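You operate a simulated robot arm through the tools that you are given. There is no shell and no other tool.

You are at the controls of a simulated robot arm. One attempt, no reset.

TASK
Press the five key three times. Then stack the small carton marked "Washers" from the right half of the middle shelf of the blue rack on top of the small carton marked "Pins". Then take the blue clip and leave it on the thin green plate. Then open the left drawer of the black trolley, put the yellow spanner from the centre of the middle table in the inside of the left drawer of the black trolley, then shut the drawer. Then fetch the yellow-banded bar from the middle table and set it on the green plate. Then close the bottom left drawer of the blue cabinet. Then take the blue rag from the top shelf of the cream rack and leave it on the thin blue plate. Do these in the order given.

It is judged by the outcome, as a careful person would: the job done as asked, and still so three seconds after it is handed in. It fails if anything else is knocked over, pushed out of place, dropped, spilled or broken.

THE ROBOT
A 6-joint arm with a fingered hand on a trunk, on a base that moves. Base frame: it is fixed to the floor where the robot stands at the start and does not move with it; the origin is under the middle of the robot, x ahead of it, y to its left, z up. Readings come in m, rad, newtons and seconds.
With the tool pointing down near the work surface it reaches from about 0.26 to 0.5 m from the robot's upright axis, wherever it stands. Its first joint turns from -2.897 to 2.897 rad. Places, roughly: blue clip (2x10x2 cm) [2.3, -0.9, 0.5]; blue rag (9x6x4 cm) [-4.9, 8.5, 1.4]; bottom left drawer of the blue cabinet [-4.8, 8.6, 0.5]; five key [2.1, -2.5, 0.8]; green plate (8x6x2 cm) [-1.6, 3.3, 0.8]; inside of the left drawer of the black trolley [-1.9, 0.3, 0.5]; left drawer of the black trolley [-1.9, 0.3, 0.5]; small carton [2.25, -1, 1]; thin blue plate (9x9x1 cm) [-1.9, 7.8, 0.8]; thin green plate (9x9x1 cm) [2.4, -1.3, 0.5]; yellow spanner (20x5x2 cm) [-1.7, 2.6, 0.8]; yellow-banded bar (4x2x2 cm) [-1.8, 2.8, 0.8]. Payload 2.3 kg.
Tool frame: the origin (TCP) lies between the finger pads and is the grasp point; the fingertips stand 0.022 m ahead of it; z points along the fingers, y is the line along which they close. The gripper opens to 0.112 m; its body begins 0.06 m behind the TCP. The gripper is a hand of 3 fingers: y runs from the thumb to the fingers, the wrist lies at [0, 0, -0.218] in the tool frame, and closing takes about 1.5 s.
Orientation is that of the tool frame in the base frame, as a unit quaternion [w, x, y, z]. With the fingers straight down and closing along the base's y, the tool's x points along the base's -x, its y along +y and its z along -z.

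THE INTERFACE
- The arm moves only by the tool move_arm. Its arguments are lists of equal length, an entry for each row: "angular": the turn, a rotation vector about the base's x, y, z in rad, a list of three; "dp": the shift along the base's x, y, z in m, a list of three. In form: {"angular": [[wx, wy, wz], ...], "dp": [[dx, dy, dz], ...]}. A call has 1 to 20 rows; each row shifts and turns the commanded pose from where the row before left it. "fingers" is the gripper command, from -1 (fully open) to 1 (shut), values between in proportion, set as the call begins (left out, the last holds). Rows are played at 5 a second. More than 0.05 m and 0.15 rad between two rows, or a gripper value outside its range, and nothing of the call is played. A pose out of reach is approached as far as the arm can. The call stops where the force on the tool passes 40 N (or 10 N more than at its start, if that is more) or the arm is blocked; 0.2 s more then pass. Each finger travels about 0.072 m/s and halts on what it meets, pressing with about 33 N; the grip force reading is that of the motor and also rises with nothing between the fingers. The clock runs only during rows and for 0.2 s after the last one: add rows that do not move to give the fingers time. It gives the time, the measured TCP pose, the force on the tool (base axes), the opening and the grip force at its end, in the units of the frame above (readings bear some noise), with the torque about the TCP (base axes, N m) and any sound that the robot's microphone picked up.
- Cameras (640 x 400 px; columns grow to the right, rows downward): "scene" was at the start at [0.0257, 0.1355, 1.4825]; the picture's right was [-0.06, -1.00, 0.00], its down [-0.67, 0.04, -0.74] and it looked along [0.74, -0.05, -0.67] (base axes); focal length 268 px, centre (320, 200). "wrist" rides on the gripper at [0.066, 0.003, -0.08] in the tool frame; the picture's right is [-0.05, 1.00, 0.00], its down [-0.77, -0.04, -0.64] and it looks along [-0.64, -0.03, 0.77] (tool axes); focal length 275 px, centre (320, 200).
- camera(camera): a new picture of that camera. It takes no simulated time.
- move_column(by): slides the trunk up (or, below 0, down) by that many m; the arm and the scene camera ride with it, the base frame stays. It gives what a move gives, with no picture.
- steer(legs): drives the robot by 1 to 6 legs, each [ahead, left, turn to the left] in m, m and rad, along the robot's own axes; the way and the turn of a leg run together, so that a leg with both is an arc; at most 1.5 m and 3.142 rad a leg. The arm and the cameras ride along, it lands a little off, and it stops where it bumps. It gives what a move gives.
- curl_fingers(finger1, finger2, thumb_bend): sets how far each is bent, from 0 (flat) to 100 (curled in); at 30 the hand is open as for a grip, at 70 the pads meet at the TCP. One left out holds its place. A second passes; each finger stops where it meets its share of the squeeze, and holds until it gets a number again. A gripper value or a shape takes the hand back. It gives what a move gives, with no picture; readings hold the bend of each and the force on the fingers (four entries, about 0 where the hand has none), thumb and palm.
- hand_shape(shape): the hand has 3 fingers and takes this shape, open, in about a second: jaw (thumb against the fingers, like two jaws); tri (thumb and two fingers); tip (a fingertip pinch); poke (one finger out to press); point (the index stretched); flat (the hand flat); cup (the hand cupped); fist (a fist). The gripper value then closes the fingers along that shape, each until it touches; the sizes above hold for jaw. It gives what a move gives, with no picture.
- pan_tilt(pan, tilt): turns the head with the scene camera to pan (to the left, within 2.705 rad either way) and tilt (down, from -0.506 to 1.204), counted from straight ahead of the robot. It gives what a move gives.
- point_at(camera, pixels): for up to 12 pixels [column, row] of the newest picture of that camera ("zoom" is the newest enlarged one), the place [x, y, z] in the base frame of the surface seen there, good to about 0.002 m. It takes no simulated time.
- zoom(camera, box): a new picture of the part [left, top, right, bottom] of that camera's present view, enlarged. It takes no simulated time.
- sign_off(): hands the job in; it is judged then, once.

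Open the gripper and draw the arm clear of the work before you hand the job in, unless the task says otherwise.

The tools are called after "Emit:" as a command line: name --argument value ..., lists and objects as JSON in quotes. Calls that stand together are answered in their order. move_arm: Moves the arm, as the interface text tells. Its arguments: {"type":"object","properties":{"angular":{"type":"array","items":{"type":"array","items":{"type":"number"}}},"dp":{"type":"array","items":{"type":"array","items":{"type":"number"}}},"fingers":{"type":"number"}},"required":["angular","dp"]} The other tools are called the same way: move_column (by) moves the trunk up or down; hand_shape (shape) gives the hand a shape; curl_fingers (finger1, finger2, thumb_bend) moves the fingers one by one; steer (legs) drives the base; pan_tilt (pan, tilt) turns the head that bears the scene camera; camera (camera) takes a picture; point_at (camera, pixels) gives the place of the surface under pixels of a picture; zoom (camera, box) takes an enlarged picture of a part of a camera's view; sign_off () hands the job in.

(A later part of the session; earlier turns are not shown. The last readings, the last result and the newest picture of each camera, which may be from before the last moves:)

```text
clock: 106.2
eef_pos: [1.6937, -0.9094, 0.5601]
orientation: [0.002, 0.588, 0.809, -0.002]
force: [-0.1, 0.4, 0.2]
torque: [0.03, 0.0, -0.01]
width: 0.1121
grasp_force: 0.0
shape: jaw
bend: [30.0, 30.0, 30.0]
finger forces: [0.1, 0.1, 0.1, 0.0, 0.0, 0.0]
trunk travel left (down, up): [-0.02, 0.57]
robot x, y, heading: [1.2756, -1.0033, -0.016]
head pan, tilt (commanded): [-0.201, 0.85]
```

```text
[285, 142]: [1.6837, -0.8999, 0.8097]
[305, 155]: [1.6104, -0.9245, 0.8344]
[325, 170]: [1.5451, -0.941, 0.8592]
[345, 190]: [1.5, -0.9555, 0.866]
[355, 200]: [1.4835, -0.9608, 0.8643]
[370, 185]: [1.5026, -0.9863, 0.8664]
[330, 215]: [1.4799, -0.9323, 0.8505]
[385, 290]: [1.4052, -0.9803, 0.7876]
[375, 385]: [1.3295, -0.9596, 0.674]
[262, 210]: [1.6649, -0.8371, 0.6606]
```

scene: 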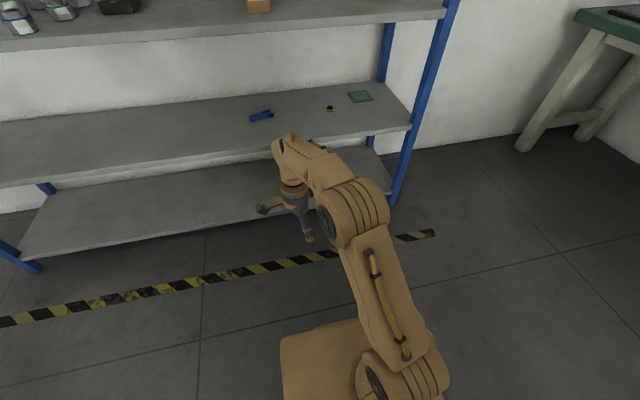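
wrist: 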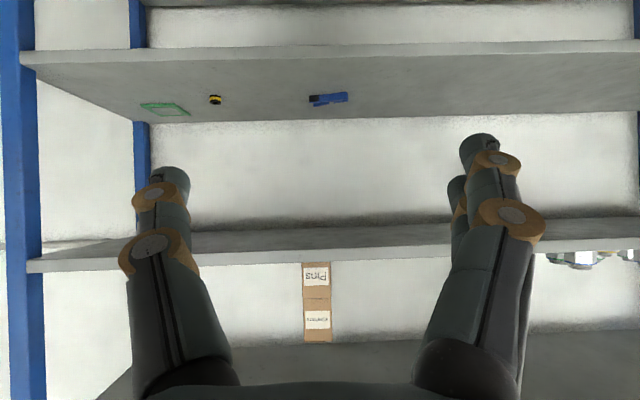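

Wrist top is ~0.25 above the TCP and the elbow is at z 0.866, so I should reach out further with the trunk fully down to flatten the arm. I'll measure the middle shelf's underside and set the arm at 0.46 m reach.

Emit:
zoom --camera "scene" --box '[240, 0, 400, 100]'

Emit:
move_column --by -0.02

Emit:
move_arm --angular '[[0, 0, 0], [0, 0, 0], [0, 0, 0]]' --dp '[[0.022, -0.022, 0.007], [0.023, -0.023, 0.008], [0, 0, 0]]'

Emit:
pan_tilt --pan -0.1 --tilt 0.6

Emit:
camera --camera "scene"

```text
4.00 times, centred on (320, 50) of scene
```

zoom: 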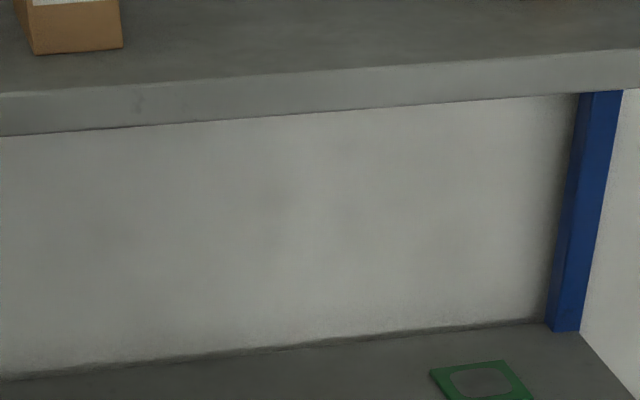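

```text
clock: 106.9
eef_pos: [1.6935, -0.9096, 0.5389]
orientation: [0.001, 0.587, 0.809, -0.002]
force: [0.2, 0.2, 0.6]
torque: [-0.01, 0.02, -0.01]
width: 0.112
grasp_force: 0.0
shape: jaw
bend: [30.0, 30.0, 30.0]
finger forces: [0.1, 0.0, 0.1, 0.0, 0.0, 0.0]
trunk travel left (down, up): [0.0, 0.59]
robot x, y, heading: [1.2769, -1.0058, -0.015]
head pan, tilt (commanded): [-0.201, 0.85]
```

```text
clock: 107.7
eef_pos: [1.7366, -0.9556, 0.5538]
orientation: [0.0, 0.587, 0.809, -0.002]
force: [1.3, 0.6, 0.9]
torque: [0.01, 0.0, -0.01]
width: 0.112
grasp_force: 0.0
shape: jaw
bend: [30.0, 30.0, 30.0]
finger forces: [0.0, 0.0, 0.0, 0.0, 0.1, 0.0]
trunk travel left (down, up): [0.0, 0.59]
robot x, y, heading: [1.2772, -1.0043, -0.008]
head pan, tilt (commanded): [-0.201, 0.85]
```

```text
clock: 108.4
eef_pos: [1.7362, -0.9559, 0.5546]
orientation: [0.001, 0.588, 0.809, -0.002]
force: [0.7, -0.4, -0.4]
torque: [0.0, -0.03, 0.0]
width: 0.1117
grasp_force: 0.2
shape: jaw
bend: [30.0, 30.0, 30.0]
finger forces: [0.0, 0.1, 0.0, 0.1, 0.0, 0.0]
trunk travel left (down, up): [0.0, 0.59]
robot x, y, heading: [1.2737, -1.0042, -0.013]
head pan, tilt (commanded): [-0.099, 0.6]
```

```text
taken
```

scene: 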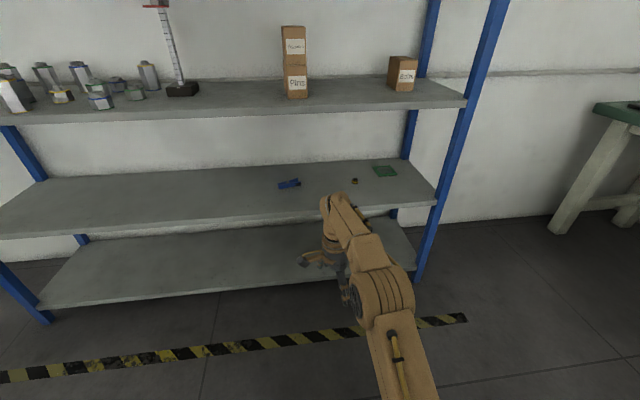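

Emit:
zoom --camera "scene" --box '[300, 80, 460, 340]'

Emit:
point_at --camera "scene" --pixels '[[335, 200], [345, 210], [355, 225], [365, 245], [375, 265], [385, 275], [395, 290], [350, 106], [350, 112], [400, 107], [438, 200]]'

```text
1.54 times, centred on (380, 210) of scene
```

zoom: 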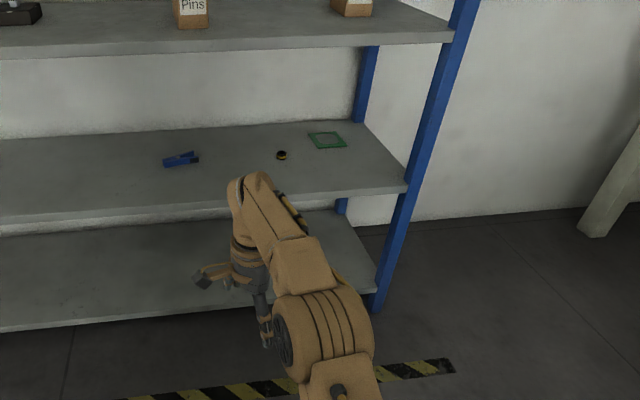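

```text
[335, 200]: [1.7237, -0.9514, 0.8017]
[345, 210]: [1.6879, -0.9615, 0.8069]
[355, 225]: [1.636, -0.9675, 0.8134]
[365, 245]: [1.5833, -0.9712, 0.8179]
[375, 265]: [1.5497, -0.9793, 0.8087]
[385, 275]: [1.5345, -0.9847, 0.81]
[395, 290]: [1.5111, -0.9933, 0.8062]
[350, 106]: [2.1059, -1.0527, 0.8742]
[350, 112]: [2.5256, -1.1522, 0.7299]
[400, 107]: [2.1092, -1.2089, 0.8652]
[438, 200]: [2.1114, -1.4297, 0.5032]
```

The whole arm's top is now below 0.82 while the shelf underside is ≈0.855, so it fits. I'll slide left 0.1 m and drive 0.3 m ahead, then check.

Emit:
steer --legs '[[0, 0.1, 0.012], [0.33, 0, 0]]'

Emit:
camera --camera "scene"

Emit:
camera --camera "wrist"

```text
clock: 111.4
eef_pos: [2.0687, -0.8517, 0.5541]
orientation: [0.001, 0.584, 0.811, -0.002]
force: [-0.2, 0.2, -0.5]
torque: [0.02, -0.02, 0.01]
width: 0.112
grasp_force: 0.0
shape: jaw
bend: [30.0, 30.0, 30.0]
finger forces: [0.0, 0.0, 0.0, 0.0, 0.0, 0.0]
trunk travel left (down, up): [0.0, 0.59]
robot x, y, heading: [1.604, -0.9042, -0.005]
head pan, tilt (commanded): [-0.099, 0.6]
```

```text
taken
```

scene: 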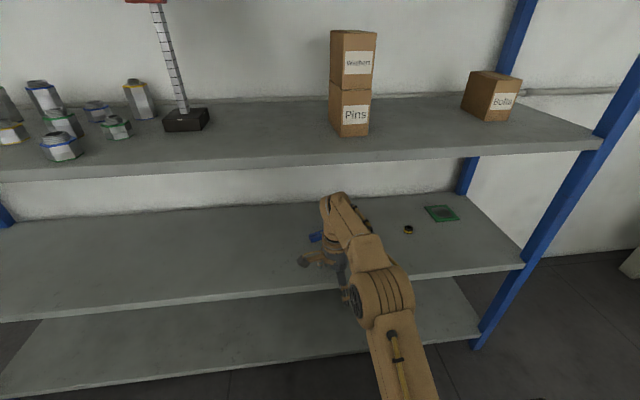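

```text
taken
```

wrist: 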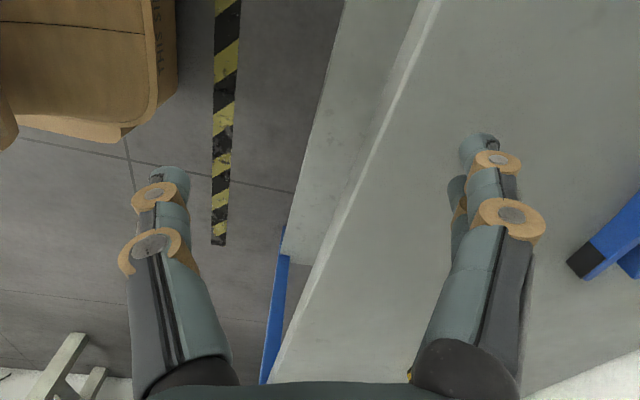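

The wrist view shows the clip ahead (right, 610,250). I'll drive another 0.21 m to bring the hand over it.

Emit:
steer --legs '[[0.21, 0, 0]]'

Emit:
camera --camera "wrist"

Emit:
camera --camera "scene"

```text
clock: 113.0
eef_pos: [2.2807, -0.8544, 0.5549]
orientation: [0.001, 0.586, 0.811, -0.002]
force: [0.8, 0.8, -0.2]
torque: [0.01, 0.01, 0.0]
width: 0.112
grasp_force: 0.0
shape: jaw
bend: [30.0, 30.0, 30.0]
finger forces: [0.0, 0.0, 0.0, 0.0, 0.0, 0.1]
trunk travel left (down, up): [0.0, 0.59]
robot x, y, heading: [1.8218, -0.9041, -0.007]
head pan, tilt (commanded): [-0.099, 0.6]
```

```text
taken
```

wrist: 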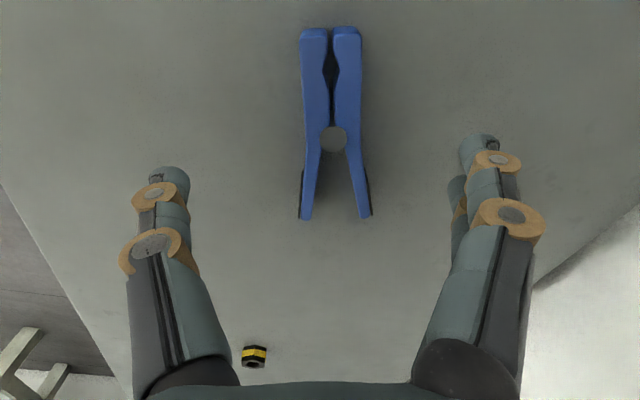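

```text
taken
```

scene: 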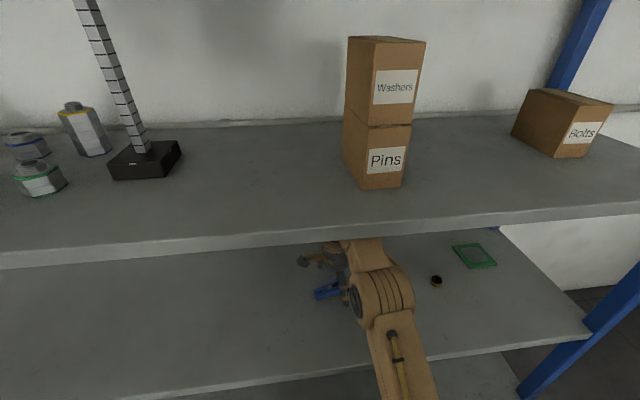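

The clip is neatly between the fingers with its axis vertical in the image; pivot at (333,138). I'll measure points on it.

Emit:
point_at --camera "wrist" --pixels '[[333, 138], [315, 40], [348, 40], [305, 210], [365, 210], [308, 90], [356, 90], [330, 90], [250, 100], [420, 100]]'

```text
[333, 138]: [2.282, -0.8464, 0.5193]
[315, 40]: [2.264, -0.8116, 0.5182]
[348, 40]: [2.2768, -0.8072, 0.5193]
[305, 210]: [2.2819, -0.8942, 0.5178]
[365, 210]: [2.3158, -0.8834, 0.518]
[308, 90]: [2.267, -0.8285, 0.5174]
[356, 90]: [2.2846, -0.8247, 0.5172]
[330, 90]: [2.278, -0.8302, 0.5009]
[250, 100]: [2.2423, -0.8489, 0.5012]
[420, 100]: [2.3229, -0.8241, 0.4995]
```

Clip axis runs from (2.270,−0.809) to (2.299,−0.889) with pivot (2.282,−0.846), top 0.518. I'll shift to (2.2775,−0.836) and lower to TCP z≈0.526.

Emit:
move_arm --angular '[[0, 0, 0], [0, 0, 0], [0, 0, 0], [0, 0, 0]]' --dp '[[-0.003, 0.0185, 0], [0, 0, -0.012], [0, 0, -0.012], [0, 0, 0]]'

Emit:
camera --camera "wrist"

```text
clock: 114.0
eef_pos: [2.2788, -0.8356, 0.5305]
orientation: [0.001, 0.585, 0.811, -0.001]
force: [-0.8, -0.3, -0.1]
torque: [-0.04, 0.03, -0.01]
width: 0.1122
grasp_force: 0.0
shape: jaw
bend: [30.0, 30.0, 30.0]
finger forces: [0.1, 0.0, 0.1, 0.0, 0.0, 0.0]
trunk travel left (down, up): [0.0, 0.59]
robot x, y, heading: [1.8162, -0.906, -0.012]
head pan, tilt (commanded): [-0.099, 0.6]
```

```text
taken
```

wrist: 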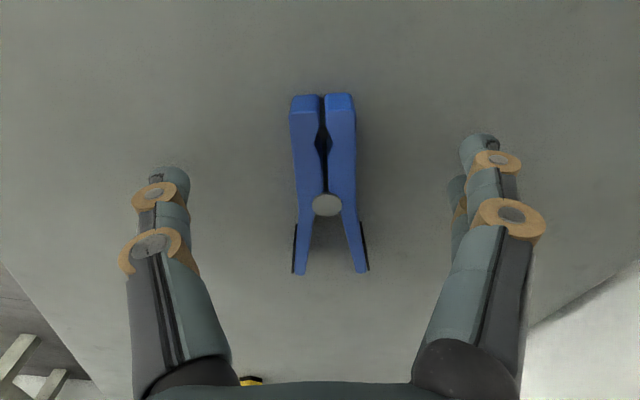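

Aligned: the pivot is at (327,205), slightly beyond the pads. I'll lower 4.5 mm more and close the gripper.

Emit:
move_arm --angular '[[0, 0, 0], [0, 0, 0]]' --dp '[[0, 0, -0.0045], [0, 0, 0]]'

Emit:
move_arm --angular '[[0, 0, 0], [0, 0, 0], [0, 0, 0], [0, 0, 0], [0, 0, 0], [0, 0, 0], [0, 0, 0], [0, 0, 0], [0, 0, 0]]' --dp '[[0, 0, 0], [0, 0, 0], [0, 0, 0], [0, 0, 0], [0, 0, 0], [0, 0, 0], [0, 0, 0], [0, 0, 0], [0, 0, 0]]' --fingers 1

Emit:
camera --camera "wrist"

```text
clock: 114.6
eef_pos: [2.2772, -0.8357, 0.5254]
orientation: [0.0, 0.585, 0.811, -0.002]
force: [-0.8, 0.0, -0.5]
torque: [0.01, -0.02, 0.01]
width: 0.1123
grasp_force: 0.0
shape: jaw
bend: [30.0, 30.0, 30.0]
finger forces: [0.0, 0.0, 0.0, 0.0, 0.0, 0.0]
trunk travel left (down, up): [0.0, 0.59]
robot x, y, heading: [1.8167, -0.905, -0.008]
head pan, tilt (commanded): [-0.099, 0.6]
```

```text
clock: 116.6
eef_pos: [2.2777, -0.8359, 0.5253]
orientation: [0.0, 0.586, 0.811, -0.002]
force: [1.2, -0.4, 0.0]
torque: [0.0, 0.02, 0.01]
width: 0.0187
grasp_force: 33.2
shape: jaw
bend: [73.0, 73.0, 70.0]
finger forces: [15.0, 14.6, 0.1, 0.0, 29.7, 0.1]
trunk travel left (down, up): [0.0, 0.59]
robot x, y, heading: [1.8196, -0.9045, -0.012]
head pan, tilt (commanded): [-0.099, 0.6]
```

```text
taken
```

wrist: 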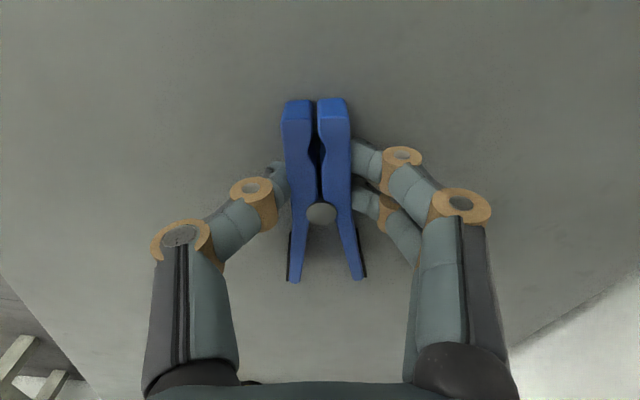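

Gripped (width 0.019, 33 N). I'll lift 3 cm and back the base out of the shelf, then look with the wrist camera at my own base's footprint.

Emit:
move_arm --angular '[[0, 0, 0], [0, 0, 0], [0, 0, 0], [0, 0, 0]]' --dp '[[0, 0, 0.01], [0, 0, 0.01], [0, 0, 0.01], [0, 0, 0]]'

Emit:
steer --legs '[[-0.36, 0, 0]]'

Emit:
camera --camera "wrist"

```text
clock: 117.6
eef_pos: [2.2757, -0.837, 0.5557]
orientation: [0.001, 0.586, 0.811, -0.002]
force: [0.8, -0.6, -0.4]
torque: [0.0, 0.01, 0.01]
width: 0.019
grasp_force: 32.6
shape: jaw
bend: [73.0, 73.0, 70.0]
finger forces: [15.1, 14.7, 0.0, 0.0, 29.8, 0.0]
trunk travel left (down, up): [0.0, 0.59]
robot x, y, heading: [1.8223, -0.9053, -0.01]
head pan, tilt (commanded): [-0.099, 0.6]
```

```text
clock: 120.0
eef_pos: [1.9163, -0.8354, 0.5546]
orientation: [0.001, 0.59, 0.808, -0.002]
force: [-0.7, 0.0, -0.2]
torque: [-0.02, 0.0, 0.01]
width: 0.0189
grasp_force: 33.1
shape: jaw
bend: [73.0, 73.0, 70.0]
finger forces: [14.9, 14.7, 0.0, 0.0, 29.9, 0.0]
trunk travel left (down, up): [0.0, 0.59]
robot x, y, heading: [1.4579, -0.9047, -0.015]
head pan, tilt (commanded): [-0.099, 0.6]
```

```text
taken
```

wrist: 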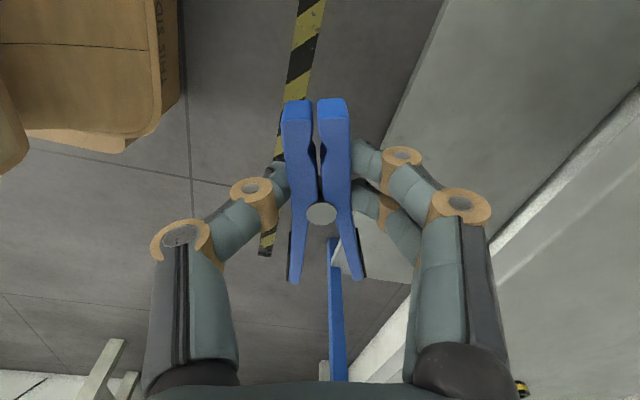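

Emit:
point_at --camera "wrist" --pixels '[[160, 20], [178, 20], [178, 90], [155, 120], [122, 148], [60, 138], [100, 60], [190, 40], [10, 140]]'

```text
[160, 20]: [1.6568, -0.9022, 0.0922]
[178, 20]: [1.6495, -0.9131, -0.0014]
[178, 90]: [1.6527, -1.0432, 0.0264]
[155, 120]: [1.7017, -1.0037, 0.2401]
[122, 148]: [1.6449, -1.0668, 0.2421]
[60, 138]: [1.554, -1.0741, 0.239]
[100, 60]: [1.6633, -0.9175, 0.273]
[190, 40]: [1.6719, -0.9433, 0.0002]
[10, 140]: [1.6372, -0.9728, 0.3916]
```

My base reaches ≈0.25 m ahead and ±0.17 m sideways. The plate is only 0.13 m in from the rack's open right side, so I'll go round: strafe right, turn left 90°, back off a little and slide toward the wall.

Emit:
steer --legs '[[0, -0.9, 0.015], [0, 0, 1.571], [-0.2, 0, 0], [0, -0.75, 0]]'

Emit:
pan_tilt --pan -0.1 --tilt 0.6

Emit:
camera --camera "scene"

Emit:
camera --camera "wrist"

```text
clock: 133.3
eef_pos: [2.1345, -1.5449, 0.5555]
orientation: [0.002, -0.156, 0.988, -0.001]
force: [0.2, 0.2, -0.4]
torque: [-0.01, -0.01, -0.01]
width: 0.0181
grasp_force: 33.1
shape: jaw
bend: [73.0, 73.0, 70.0]
finger forces: [14.8, 14.6, 0.1, 0.0, 29.7, 0.0]
trunk travel left (down, up): [0.0, 0.59]
robot x, y, heading: [2.1999, -2.0022, 1.56]
head pan, tilt (commanded): [-0.099, 0.6]
```

```text
clock: 133.9
eef_pos: [2.1355, -1.5455, 0.5554]
orientation: [0.002, -0.156, 0.988, 0.0]
force: [0.2, -0.8, -0.4]
torque: [-0.02, 0.01, -0.02]
width: 0.0184
grasp_force: 33.0
shape: jaw
bend: [73.0, 73.0, 70.0]
finger forces: [15.0, 14.6, 0.0, 0.1, 29.6, 0.0]
trunk travel left (down, up): [0.0, 0.59]
robot x, y, heading: [2.2013, -2.0052, 1.561]
head pan, tilt (commanded): [-0.099, 0.6]
```

```text
taken
```

scene: 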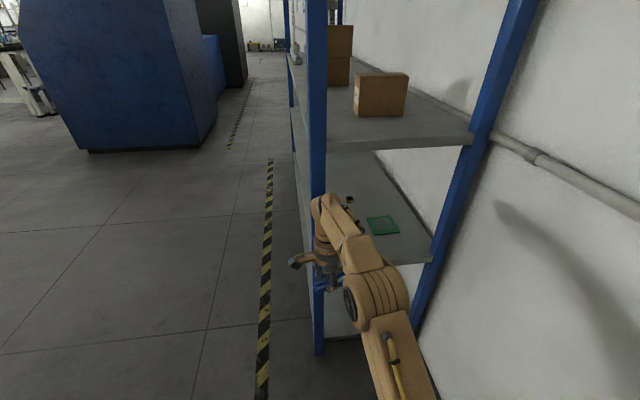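

```text
taken
```

wrist: 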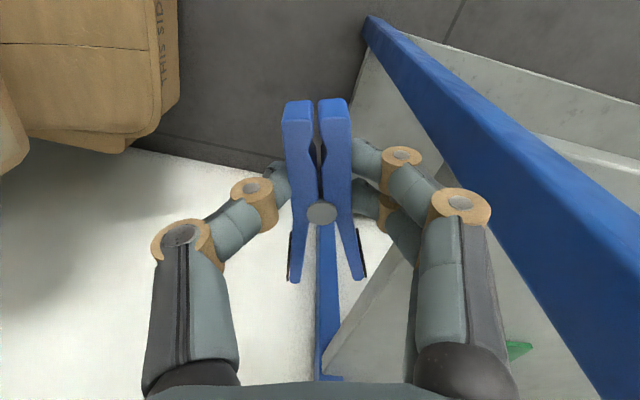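

The side between the posts is open and the green plate is at (383,225). I'll measure the posts, shelf edges and the plate.

Emit:
point_at --camera "scene" --pixels '[[367, 218], [390, 216], [400, 231], [375, 235], [383, 225], [400, 143], [400, 150], [322, 150], [470, 145], [440, 235], [318, 300], [430, 260]]'

Emit:
zoom --camera "scene" --box '[290, 120, 490, 300]'

```text
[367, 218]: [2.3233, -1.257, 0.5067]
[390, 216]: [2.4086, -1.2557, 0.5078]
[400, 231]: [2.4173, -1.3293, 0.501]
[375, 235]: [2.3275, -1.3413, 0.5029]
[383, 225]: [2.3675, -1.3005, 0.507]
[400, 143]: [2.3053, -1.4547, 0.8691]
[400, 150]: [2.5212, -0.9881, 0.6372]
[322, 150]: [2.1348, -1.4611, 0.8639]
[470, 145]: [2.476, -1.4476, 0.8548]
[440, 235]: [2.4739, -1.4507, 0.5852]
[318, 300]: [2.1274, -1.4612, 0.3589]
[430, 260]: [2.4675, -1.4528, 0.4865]
```

```text
2.22 times, centred on (390, 210) of scene
```

zoom: 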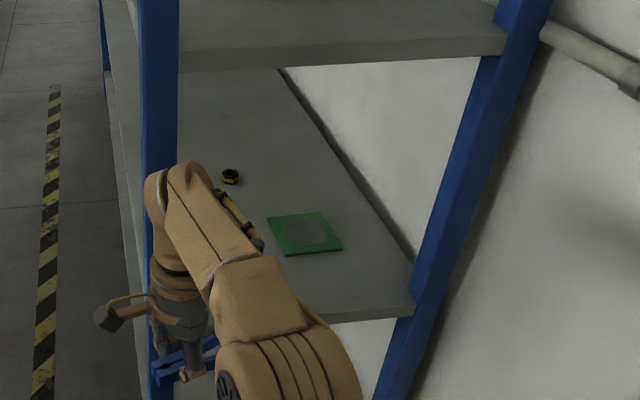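

The gap between posts is x 2.13–2.475 and the plate's centre is (2.366,−1.298), top ≈0.508. I'll strafe right 5 cm, swing the arm to x≈2.35 outside the rack, and re-check.

Emit:
steer --legs '[[0, -0.05, 0]]'

Emit:
move_arm --angular '[[0, 0, 0], [0, 0, 0], [0, 0, 0], [0, 0, 0], [0, 0, 0]]' --dp '[[0.041, 0, 0], [0.041, 0, 0], [0.041, 0, 0], [0.041, 0, 0], [0, 0, 0]]'

Emit:
camera --camera "scene"

```text
clock: 134.8
eef_pos: [2.1854, -1.5471, 0.554]
orientation: [0.002, -0.155, 0.988, 0.0]
force: [0.8, 0.1, -0.6]
torque: [0.03, 0.03, -0.02]
width: 0.0181
grasp_force: 32.9
shape: jaw
bend: [73.0, 73.0, 70.0]
finger forces: [14.9, 14.5, 0.0, 0.0, 29.6, 0.0]
trunk travel left (down, up): [0.0, 0.59]
robot x, y, heading: [2.2492, -2.0083, 1.558]
head pan, tilt (commanded): [-0.099, 0.6]
```

```text
clock: 136.1
eef_pos: [2.3495, -1.548, 0.5553]
orientation: [0.001, -0.156, 0.988, 0.0]
force: [0.0, -0.2, -1.2]
torque: [0.02, 0.0, 0.01]
width: 0.0184
grasp_force: 32.7
shape: jaw
bend: [73.0, 73.0, 70.0]
finger forces: [14.9, 14.6, 0.0, 0.0, 29.6, 0.0]
trunk travel left (down, up): [0.0, 0.59]
robot x, y, heading: [2.2489, -2.0053, 1.558]
head pan, tilt (commanded): [-0.099, 0.6]
```

```text
taken
```

scene: 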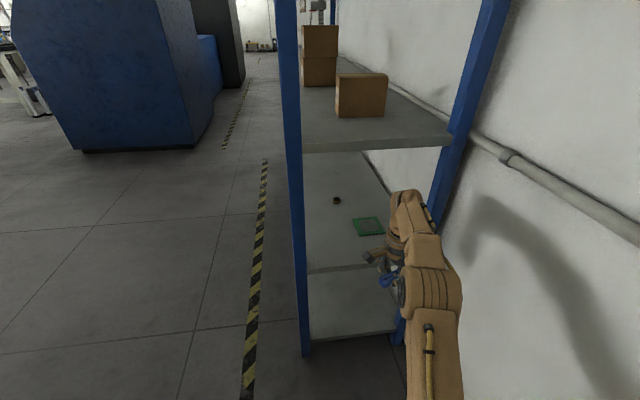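

The arm is lined up outside the rack. I'll check the arm's top heights against the shelf underside before driving in.

Emit:
point_at --camera "scene" --pixels '[[405, 195], [412, 215], [420, 240], [425, 262], [440, 280], [430, 205], [450, 285], [365, 258], [447, 140]]'

Emit:
steer --legs '[[0.14, 0, 0]]'

Emit:
camera --camera "scene"

Emit:
camera --camera "wrist"

```text
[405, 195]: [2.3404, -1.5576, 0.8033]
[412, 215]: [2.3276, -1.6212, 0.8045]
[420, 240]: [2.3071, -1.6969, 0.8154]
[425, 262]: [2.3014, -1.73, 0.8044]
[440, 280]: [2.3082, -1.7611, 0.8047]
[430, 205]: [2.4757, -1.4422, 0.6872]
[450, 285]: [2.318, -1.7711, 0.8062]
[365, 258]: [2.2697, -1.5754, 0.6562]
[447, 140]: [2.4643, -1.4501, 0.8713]
```

```text
clock: 137.4
eef_pos: [2.3521, -1.4064, 0.5557]
orientation: [0.002, -0.155, 0.988, -0.001]
force: [-0.6, 0.6, -0.1]
torque: [0.0, -0.01, 0.0]
width: 0.0182
grasp_force: 33.0
shape: jaw
bend: [73.0, 73.0, 70.0]
finger forces: [15.0, 14.7, 0.0, 0.0, 29.6, 0.1]
trunk travel left (down, up): [0.0, 0.59]
robot x, y, heading: [2.2522, -1.8645, 1.558]
head pan, tilt (commanded): [-0.099, 0.6]
```

```text
taken
```

scene: 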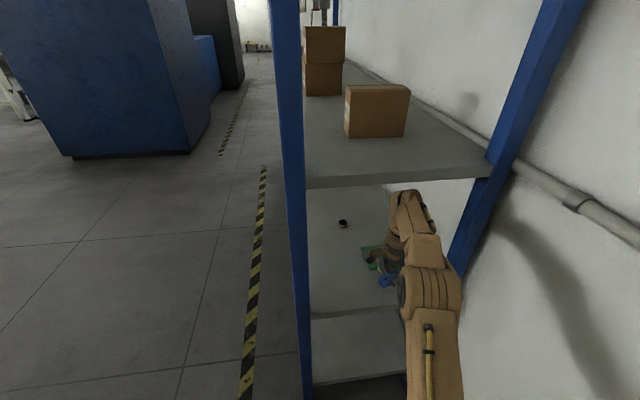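

```text
taken
```

wrist: 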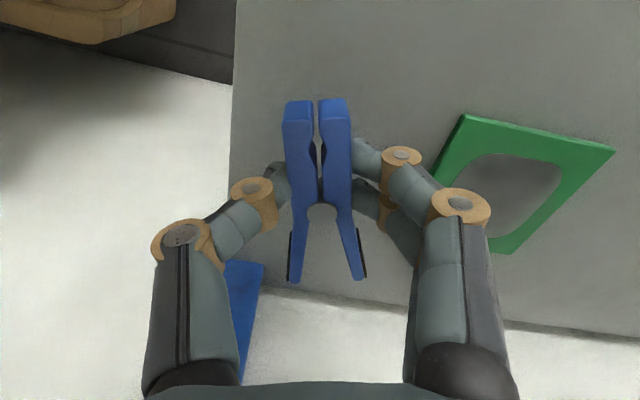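

The hand is inside the rack's side and the plate is ahead (530,180 in wrist view). I'll drive 0.1 m more.

Emit:
steer --legs '[[0.1, 0, 0]]'

Emit:
camera --camera "wrist"

Emit:
point_at --camera "wrist" --pixels '[[300, 105], [335, 105], [295, 270], [358, 270], [320, 210], [240, 60], [400, 60], [210, 200], [420, 110]]'

```text
clock: 138.5
eef_pos: [2.3545, -1.3074, 0.5557]
orientation: [0.002, -0.155, 0.988, -0.001]
force: [-0.1, 0.0, 0.6]
torque: [0.01, -0.01, -0.01]
width: 0.0184
grasp_force: 32.6
shape: jaw
bend: [73.0, 73.0, 70.0]
finger forces: [14.9, 14.6, 0.1, 0.0, 29.5, 0.0]
trunk travel left (down, up): [0.0, 0.59]
robot x, y, heading: [2.259, -1.767, 1.555]
head pan, tilt (commanded): [-0.099, 0.6]
```

```text
taken
```

wrist: 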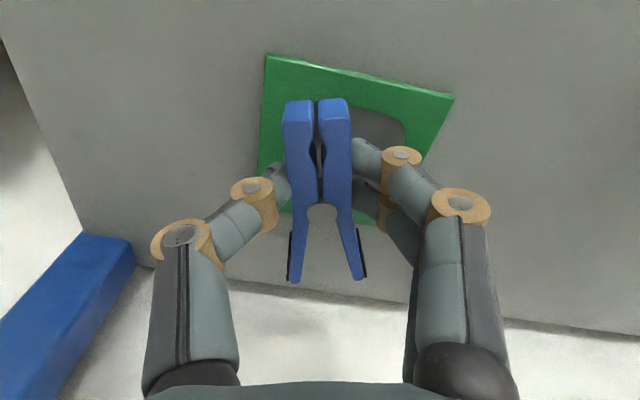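

```text
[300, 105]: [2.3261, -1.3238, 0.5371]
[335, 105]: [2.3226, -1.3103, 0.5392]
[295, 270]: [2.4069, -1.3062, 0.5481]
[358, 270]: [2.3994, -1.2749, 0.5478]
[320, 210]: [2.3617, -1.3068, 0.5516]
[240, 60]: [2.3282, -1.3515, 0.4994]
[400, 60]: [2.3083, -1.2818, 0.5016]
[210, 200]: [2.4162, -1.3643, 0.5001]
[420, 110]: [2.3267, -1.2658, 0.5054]
```

The clip is over the plate, slightly tilted (closed end lower, 0.538 vs 0.548). I'll level it by 0.11 rad, shift 4 mm in y and lower 1.5 cm.

Emit:
move_arm --angular '[[-0.034, 0.105, 0], [0, 0, 0], [0, 0, 0], [0, 0, 0]]' --dp '[[0, 0.004, 0], [0, 0, -0.008], [0, 0, -0.007], [0, 0, 0]]'

Emit:
camera --camera "wrist"

Emit:
point_at --camera "wrist" --pixels '[[300, 105], [335, 105], [295, 270], [358, 270], [320, 210], [270, 75], [420, 110]]'

```text
clock: 139.5
eef_pos: [2.3539, -1.3032, 0.5405]
orientation: [-0.054, -0.156, 0.986, -0.009]
force: [0.2, 0.3, -0.1]
torque: [-0.01, 0.01, -0.02]
width: 0.0183
grasp_force: 33.3
shape: jaw
bend: [73.0, 73.0, 70.0]
finger forces: [14.9, 14.6, 0.0, 0.1, 29.5, 0.0]
trunk travel left (down, up): [0.0, 0.59]
robot x, y, heading: [2.2576, -1.7677, 1.554]
head pan, tilt (commanded): [-0.099, 0.6]
```

```text
taken
```

wrist: 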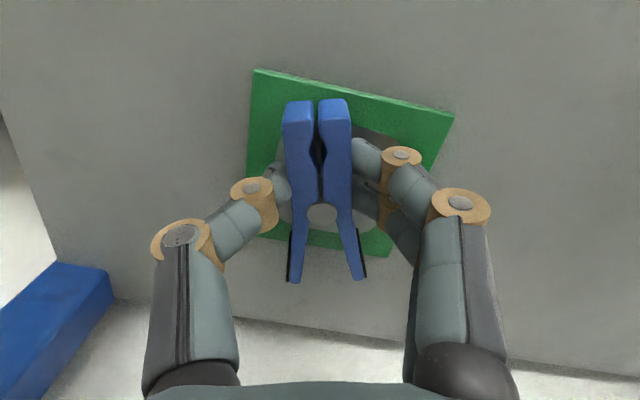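

```text
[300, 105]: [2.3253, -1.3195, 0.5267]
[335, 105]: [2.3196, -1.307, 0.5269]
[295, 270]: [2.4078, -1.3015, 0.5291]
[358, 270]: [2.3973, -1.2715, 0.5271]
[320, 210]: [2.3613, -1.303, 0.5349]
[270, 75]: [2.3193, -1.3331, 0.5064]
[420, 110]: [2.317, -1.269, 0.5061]
```

The end face is visible at rows 100–123, so some points may be on it. I'll re-measure several points along the clip's arms and the plate.

Emit:
point_at --camera "wrist" --pixels '[[298, 102], [298, 112], [298, 125], [298, 140], [300, 180], [303, 200], [298, 240], [294, 275], [340, 180], [360, 275], [345, 230], [320, 225]]'

Emit:
zoom --camera "wrist" --box '[240, 80, 400, 300]'

```text
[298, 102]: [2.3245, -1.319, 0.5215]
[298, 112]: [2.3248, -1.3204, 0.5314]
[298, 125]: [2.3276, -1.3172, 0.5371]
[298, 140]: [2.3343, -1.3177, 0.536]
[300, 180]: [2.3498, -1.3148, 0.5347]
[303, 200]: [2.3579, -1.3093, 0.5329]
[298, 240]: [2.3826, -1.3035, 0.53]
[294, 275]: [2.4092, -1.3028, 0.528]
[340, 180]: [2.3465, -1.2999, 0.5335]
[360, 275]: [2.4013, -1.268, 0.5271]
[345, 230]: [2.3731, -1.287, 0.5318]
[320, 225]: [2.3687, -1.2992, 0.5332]
```

```text
1.82 times, centred on (320, 190) of wrist
```

zoom: 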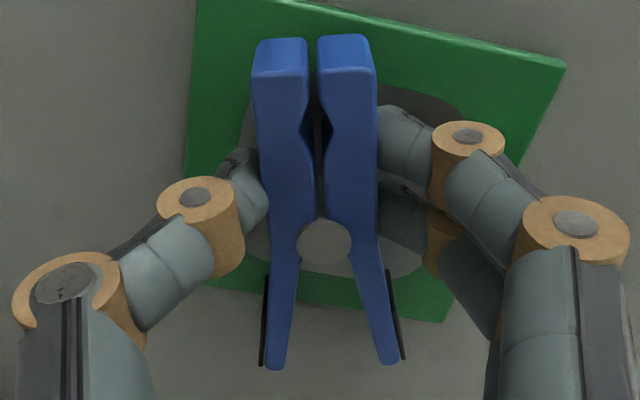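

The clip was level before; my tilt raised the closed end 9 mm. I'll undo the tilt and lower 5 mm.

Emit:
move_arm --angular '[[0.034, -0.105, 0], [0, 0, 0], [0, 0, 0]]' --dp '[[0, 0, 0], [0, 0, -0.005], [0, 0, 0]]'

Emit:
camera --camera "wrist"

Emit:
point_at --camera "wrist" --pixels '[[298, 130], [298, 180], [298, 240], [294, 272], [340, 180], [360, 272], [280, 65], [430, 100]]'

```text
clock: 140.3
eef_pos: [2.3539, -1.3045, 0.536]
orientation: [0.001, -0.155, 0.988, -0.001]
force: [0.4, 0.5, 0.1]
torque: [0.02, 0.02, -0.01]
width: 0.0185
grasp_force: 32.9
shape: jaw
bend: [73.0, 73.0, 70.0]
finger forces: [14.9, 14.6, 0.0, 0.0, 29.6, 0.0]
trunk travel left (down, up): [0.0, 0.59]
robot x, y, heading: [2.2576, -1.7687, 1.556]
head pan, tilt (commanded): [-0.099, 0.6]
```

```text
taken
```

wrist: 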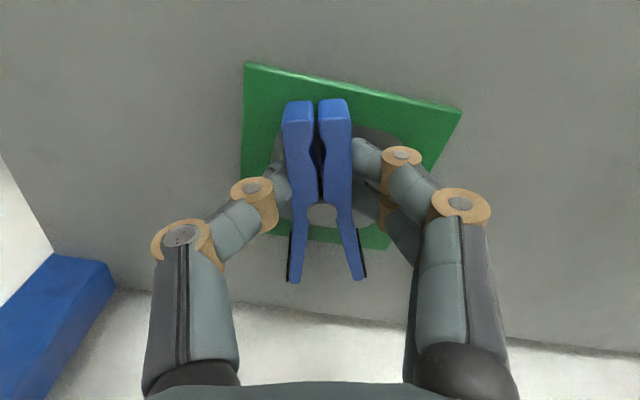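

```text
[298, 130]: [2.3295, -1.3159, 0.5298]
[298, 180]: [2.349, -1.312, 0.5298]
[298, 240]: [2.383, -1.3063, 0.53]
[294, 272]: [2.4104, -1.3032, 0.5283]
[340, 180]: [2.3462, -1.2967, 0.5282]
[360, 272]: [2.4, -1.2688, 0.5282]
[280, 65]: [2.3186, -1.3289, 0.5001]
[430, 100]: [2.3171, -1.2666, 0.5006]
```

Level at top 0.529. I'll check the plate's far edge relative to the clip's jaws.

Emit:
point_at --camera "wrist" --pixels '[[386, 246], [388, 240], [272, 232], [250, 70], [458, 110], [246, 170], [330, 240], [430, 150]]'

```text
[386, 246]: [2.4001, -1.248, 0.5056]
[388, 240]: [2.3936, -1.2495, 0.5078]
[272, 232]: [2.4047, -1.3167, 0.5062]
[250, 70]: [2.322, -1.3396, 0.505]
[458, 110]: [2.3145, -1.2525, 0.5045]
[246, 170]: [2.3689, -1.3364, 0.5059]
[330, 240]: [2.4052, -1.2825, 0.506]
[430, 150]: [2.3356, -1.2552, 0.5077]
```

Plate centre is (2.362,−1.295); the clip's centre is ≈5 mm too far in +x. I'll shift −5 mm and lower 3 mm, then 1 mm steps.

Emit:
move_arm --angular '[[0, 0, 0], [0, 0, 0], [0, 0, 0], [0, 0, 0]]' --dp '[[-0.005, 0.0015, 0], [0, 0, -0.002], [0, 0, -0.001], [0, 0, 0]]'

Emit:
move_arm --angular '[[0, 0, 0], [0, 0, 0]]' --dp '[[0, 0, -0.001], [0, 0, 0]]'

```text
clock: 141.3
eef_pos: [2.3491, -1.3019, 0.5334]
orientation: [0.001, -0.154, 0.988, -0.001]
force: [0.3, 0.7, -0.6]
torque: [0.02, 0.02, -0.01]
width: 0.0182
grasp_force: 32.9
shape: jaw
bend: [73.0, 73.0, 70.0]
finger forces: [14.9, 14.6, 0.0, 0.1, 29.6, 0.0]
trunk travel left (down, up): [0.0, 0.59]
robot x, y, heading: [2.2571, -1.7652, 1.553]
head pan, tilt (commanded): [-0.099, 0.6]
```

```text
clock: 141.9
eef_pos: [2.3492, -1.3018, 0.5317]
orientation: [0.001, -0.155, 0.988, -0.001]
force: [-0.1, -0.9, -0.8]
torque: [0.04, -0.01, 0.0]
width: 0.0186
grasp_force: 33.2
shape: jaw
bend: [73.0, 73.0, 70.0]
finger forces: [14.8, 14.6, 0.0, 0.0, 29.5, 0.0]
trunk travel left (down, up): [0.0, 0.59]
robot x, y, heading: [2.2567, -1.7653, 1.558]
head pan, tilt (commanded): [-0.099, 0.6]
```

No contact yet. I'll lower one more millimetre at a time.

Emit:
move_arm --angular '[[0, 0, 0], [0, 0, 0]]' --dp '[[0, 0, -0.001], [0, 0, 0]]'

Emit:
move_arm --angular '[[0, 0, 0], [0, 0, 0]]' --dp '[[0, 0, -0.001], [0, 0, 0]]'

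```text
clock: 142.5
eef_pos: [2.3476, -1.3024, 0.5307]
orientation: [0.002, -0.154, 0.988, 0.0]
force: [-0.3, 0.5, 1.5]
torque: [0.02, -0.01, 0.01]
width: 0.0185
grasp_force: 33.5
shape: jaw
bend: [73.0, 73.0, 70.0]
finger forces: [15.0, 14.7, 0.1, 0.0, 29.8, 0.0]
trunk travel left (down, up): [0.0, 0.59]
robot x, y, heading: [2.26, -1.7661, 1.553]
head pan, tilt (commanded): [-0.099, 0.6]
```

```text
clock: 143.1
eef_pos: [2.3485, -1.3028, 0.5306]
orientation: [0.001, -0.154, 0.988, 0.0]
force: [-0.9, 0.9, 4.5]
torque: [0.06, 0.02, 0.0]
width: 0.0184
grasp_force: 32.7
shape: jaw
bend: [73.0, 73.0, 70.0]
finger forces: [15.5, 15.5, 0.0, 0.1, 30.1, 0.1]
trunk travel left (down, up): [0.0, 0.59]
robot x, y, heading: [2.2574, -1.7646, 1.556]
head pan, tilt (commanded): [-0.099, 0.6]
```

The clip touches the plate (4.5 N). I'll ease up 1 mm and open the gripper halfway, then lift.

Emit:
move_arm --angular '[[0, 0, 0], [0, 0, 0], [0, 0, 0], [0, 0, 0], [0, 0, 0], [0, 0, 0]]' --dp '[[0, 0, 0.001], [0, 0, 0], [0, 0, 0], [0, 0, 0], [0, 0, 0], [0, 0, 0]]' --fingers -0.1

Emit:
camera --camera "wrist"

```text
clock: 144.5
eef_pos: [2.3483, -1.3015, 0.5301]
orientation: [0.003, -0.154, 0.988, -0.001]
force: [-0.3, 1.1, -0.7]
torque: [-0.02, 0.02, 0.0]
width: 0.0611
grasp_force: 0.0
shape: jaw
bend: [72.0, 72.0, 70.0]
finger forces: [0.0, 0.1, 0.0, 0.1, 0.0, 0.0]
trunk travel left (down, up): [0.0, 0.59]
robot x, y, heading: [2.2556, -1.7657, 1.555]
head pan, tilt (commanded): [-0.099, 0.6]
```

```text
taken
```

wrist: 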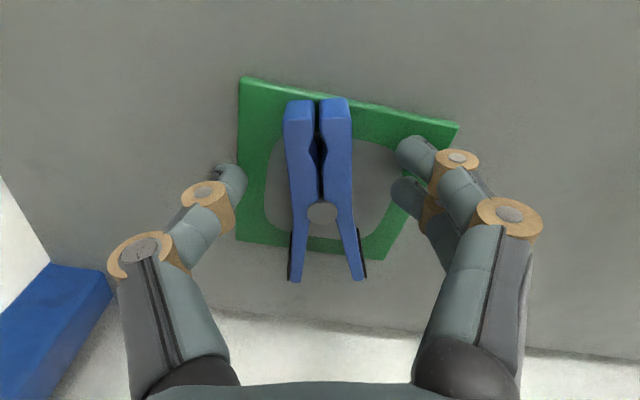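

The clip lies flat on the plate. I'll lift 2.5 cm and back the base out of the rack.

Emit:
move_arm --angular '[[0, 0, 0], [0, 0, 0], [0, 0, 0]]' --dp '[[0, 0, 0.013], [0, 0, 0.012], [0, 0, 0]]'

Emit:
camera --camera "wrist"

Emit:
steer --legs '[[-0.24, 0, 0]]'

Emit:
camera --camera "scene"

```text
clock: 145.3
eef_pos: [2.3485, -1.3026, 0.5563]
orientation: [0.002, -0.155, 0.988, 0.0]
force: [0.0, -0.1, 0.8]
torque: [0.0, 0.03, 0.04]
width: 0.0609
grasp_force: 0.0
shape: jaw
bend: [72.0, 72.0, 70.0]
finger forces: [0.0, 0.1, 0.0, 0.1, 0.1, 0.0]
trunk travel left (down, up): [0.0, 0.59]
robot x, y, heading: [2.2559, -1.7677, 1.556]
head pan, tilt (commanded): [-0.099, 0.6]
```

```text
taken
```

wrist: 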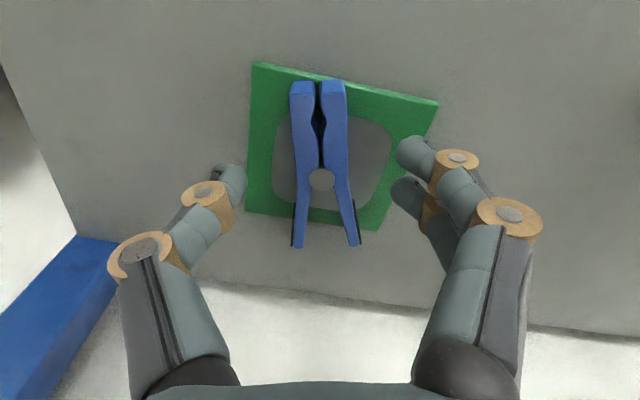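

```text
clock: 147.1
eef_pos: [2.3447, -1.5493, 0.5557]
orientation: [0.002, -0.155, 0.988, 0.0]
force: [-0.6, -0.1, -0.3]
torque: [-0.01, 0.01, 0.01]
width: 0.0613
grasp_force: 0.0
shape: jaw
bend: [72.0, 72.0, 70.0]
finger forces: [0.1, 0.0, 0.1, 0.0, 0.0, 0.1]
trunk travel left (down, up): [0.0, 0.59]
robot x, y, heading: [2.2492, -2.0055, 1.56]
head pan, tilt (commanded): [-0.099, 0.6]
```

```text
taken
```

scene: 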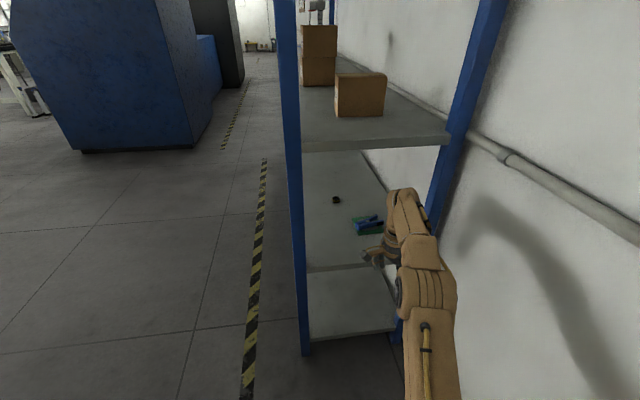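

The clip rests on the green plate (365,225). I'll retract the arm, raise the trunk 0.3 m and drive toward the start area to view the trolley.

Emit:
move_arm --angular '[[0, 0, 0], [0, 0, 0], [0, 0, 0], [0, 0, 0], [0, 0, 0]]' --dp '[[-0.02, -0.035, 0.01], [-0.02, -0.035, 0.01], [-0.02, -0.035, 0.01], [-0.02, -0.035, 0.01], [0, 0, 0]]' --fingers -1

Emit:
steer --legs '[[0, 0.85, 0], [1.0, 0, 0], [0, 0, 1.571], [1.4, 0, 0]]'

Emit:
move_column --by 0.35

Emit:
pan_tilt --pan 0.0 --tilt 0.35

Emit:
camera --camera "scene"

```text
clock: 148.3
eef_pos: [2.2622, -1.6873, 0.5946]
orientation: [0.002, -0.154, 0.988, 0.0]
force: [0.4, -0.2, -0.6]
torque: [0.02, -0.02, 0.02]
width: 0.1121
grasp_force: 0.1
shape: jaw
bend: [30.0, 30.0, 30.0]
finger forces: [0.1, 0.0, 0.0, 0.1, 0.0, 0.1]
trunk travel left (down, up): [0.0, 0.59]
robot x, y, heading: [2.2529, -2.0082, 1.554]
head pan, tilt (commanded): [-0.099, 0.6]
```

```text
clock: 168.1
eef_pos: [-0.3169, -0.9072, 0.5946]
orientation: [-0.002, 0.802, -0.597, -0.001]
force: [0.0, -0.6, 0.0]
torque: [0.07, 0.0, 0.02]
width: 0.1118
grasp_force: 0.1
shape: jaw
bend: [30.0, 30.0, 30.0]
finger forces: [0.0, 0.0, 0.0, 0.0, 0.0, 0.0]
trunk travel left (down, up): [0.0, 0.59]
robot x, y, heading: [0.007, -0.9255, 3.104]
head pan, tilt (commanded): [-0.099, 0.6]
```

```text
clock: 171.5
eef_pos: [-0.3171, -0.9076, 0.9442]
orientation: [-0.002, 0.801, -0.598, -0.001]
force: [0.3, -0.6, 0.1]
torque: [-0.01, 0.0, 0.01]
width: 0.1117
grasp_force: 0.0
shape: jaw
bend: [30.0, 30.0, 30.0]
finger forces: [0.0, 0.0, 0.0, 0.0, 0.0, 0.1]
trunk travel left (down, up): [-0.35, 0.24]
robot x, y, heading: [0.0021, -0.9273, 3.101]
head pan, tilt (commanded): [-0.099, 0.6]
```

```text
clock: 172.3
eef_pos: [-0.317, -0.9071, 0.9447]
orientation: [-0.002, 0.801, -0.598, -0.001]
force: [-0.6, 0.3, 0.1]
torque: [-0.02, 0.0, 0.01]
width: 0.112
grasp_force: 0.1
shape: jaw
bend: [30.0, 30.0, 30.0]
finger forces: [0.0, 0.0, 0.0, 0.0, 0.0, 0.0]
trunk travel left (down, up): [-0.35, 0.24]
robot x, y, heading: [0.0056, -0.9267, 3.102]
head pan, tilt (commanded): [0.0, 0.351]
```

```text
taken
```

scene: 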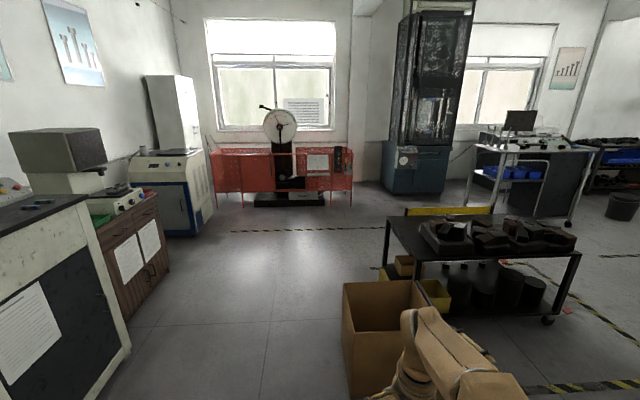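

I see a black cart with parts (480,240) and behind it a light-topped trolley with blue bins (520,170). I'll measure points to find which one is at (−1.9, 0.3).

Emit:
point_at --camera "scene" --pixels '[[480, 245], [450, 212], [395, 250], [548, 320], [388, 300], [520, 150], [520, 170], [560, 180], [350, 300], [425, 285], [620, 205], [575, 260]]'

Emit:
zoom --camera "scene" --box '[370, 120, 640, 340]'

```text
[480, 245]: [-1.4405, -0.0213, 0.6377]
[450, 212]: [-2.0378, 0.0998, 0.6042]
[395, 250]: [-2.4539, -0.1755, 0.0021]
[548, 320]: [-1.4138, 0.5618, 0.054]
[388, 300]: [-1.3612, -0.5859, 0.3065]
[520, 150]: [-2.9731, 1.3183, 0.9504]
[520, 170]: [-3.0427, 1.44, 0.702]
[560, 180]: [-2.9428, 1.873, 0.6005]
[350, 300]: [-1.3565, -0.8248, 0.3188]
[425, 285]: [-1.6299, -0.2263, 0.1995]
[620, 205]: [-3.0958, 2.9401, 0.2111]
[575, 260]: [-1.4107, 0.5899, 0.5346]
```

```text
1.82 times, centred on (505, 230) of scene
```

zoom: 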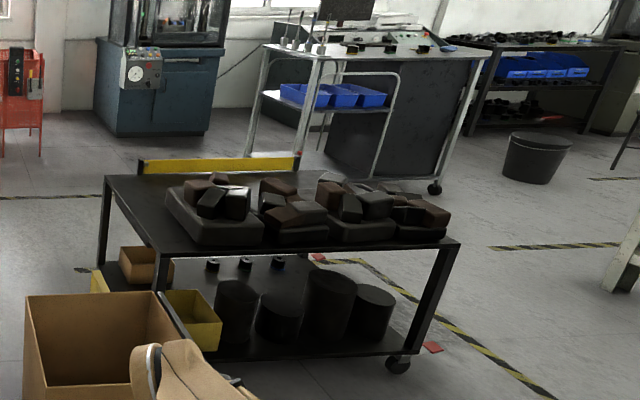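

The black cart's far side has a yellow front at (−2.04, 0.1, 0.60): its drawers likely face −x. I'll measure the southern passage's obstacles to choose the way round.

Emit:
point_at --camera "scene" --pixels '[[130, 348], [163, 262], [150, 300], [210, 220], [195, 235], [250, 205], [345, 385], [345, 290], [425, 270], [470, 190], [575, 225], [385, 190]]'

Emit:
pan_tilt --pan -0.9 --tilt 0.35

Emit:
camera --camera "scene"

```text
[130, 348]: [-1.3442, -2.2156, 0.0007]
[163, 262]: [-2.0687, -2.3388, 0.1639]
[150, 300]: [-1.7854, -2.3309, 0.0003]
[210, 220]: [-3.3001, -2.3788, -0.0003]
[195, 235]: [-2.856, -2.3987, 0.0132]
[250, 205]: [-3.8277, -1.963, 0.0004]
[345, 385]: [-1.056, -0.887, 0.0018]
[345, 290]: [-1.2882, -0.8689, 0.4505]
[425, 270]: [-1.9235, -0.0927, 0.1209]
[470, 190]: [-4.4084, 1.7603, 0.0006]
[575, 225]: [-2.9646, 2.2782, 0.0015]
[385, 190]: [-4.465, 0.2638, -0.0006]
```

```text
clock: 173.5
eef_pos: [-0.3179, -0.9084, 0.9452]
orientation: [-0.001, 0.802, -0.598, -0.001]
force: [0.4, -0.3, -0.6]
torque: [0.0, 0.01, -0.01]
width: 0.112
grasp_force: 0.1
shape: jaw
bend: [30.0, 30.0, 30.0]
finger forces: [0.1, 0.0, 0.0, 0.0, 0.0, 0.0]
trunk travel left (down, up): [-0.35, 0.24]
robot x, y, heading: [0.0067, -0.929, 3.105]
head pan, tilt (commanded): [-0.901, 0.351]
```

```text
taken
```

scene: 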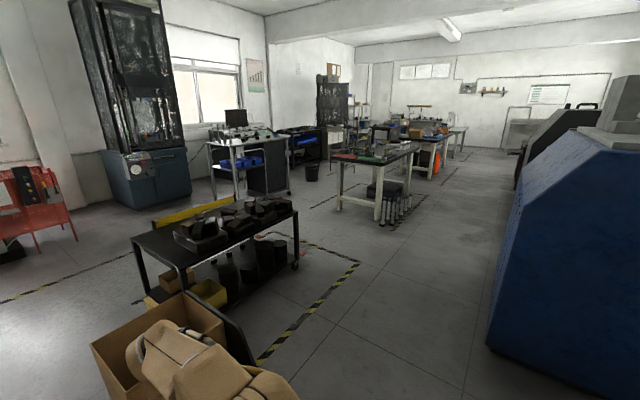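

The southern way (y≈−1.45) is wide. I'll drive around it to the trolley's far side and turn to face +x.

Emit:
steer --legs '[[0, 0.55, 0.037], [1.5, 0, 0], [1.3, 0, 0], [0, 0, 3.141], [0, 1.45, 0]]'

Emit:
pan_tilt --pan 0.1 --tilt 0.75

Emit:
camera --camera "scene"

```text
clock: 203.8
eef_pos: [-2.5153, -0.0577, 0.9444]
orientation: [0.0, 0.57, 0.821, -0.001]
force: [0.0, 0.0, 0.5]
torque: [-0.02, 0.01, 0.02]
width: 0.1119
grasp_force: 0.1
shape: jaw
bend: [30.0, 30.0, 30.0]
finger forces: [0.0, 0.1, 0.0, 0.0, 0.0, 0.1]
trunk travel left (down, up): [-0.35, 0.24]
robot x, y, heading: [-2.8361, -0.0609, 0.028]
head pan, tilt (commanded): [-0.901, 0.351]
```

```text
clock: 205.1
eef_pos: [-2.514, -0.0578, 0.9451]
orientation: [0.001, 0.571, 0.821, -0.002]
force: [-0.1, 0.6, 0.1]
torque: [0.0, 0.02, -0.02]
width: 0.112
grasp_force: 0.0
shape: jaw
bend: [30.0, 30.0, 30.0]
finger forces: [0.1, 0.1, 0.1, 0.0, 0.1, 0.0]
trunk travel left (down, up): [-0.35, 0.24]
robot x, y, heading: [-2.8375, -0.0596, 0.021]
head pan, tilt (commanded): [0.099, 0.75]
```

```text
taken
```

scene: 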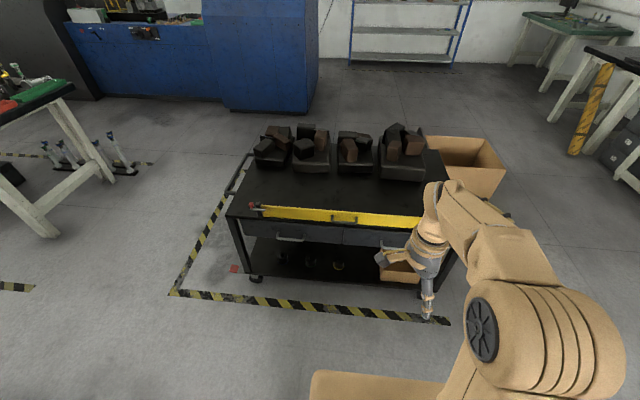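

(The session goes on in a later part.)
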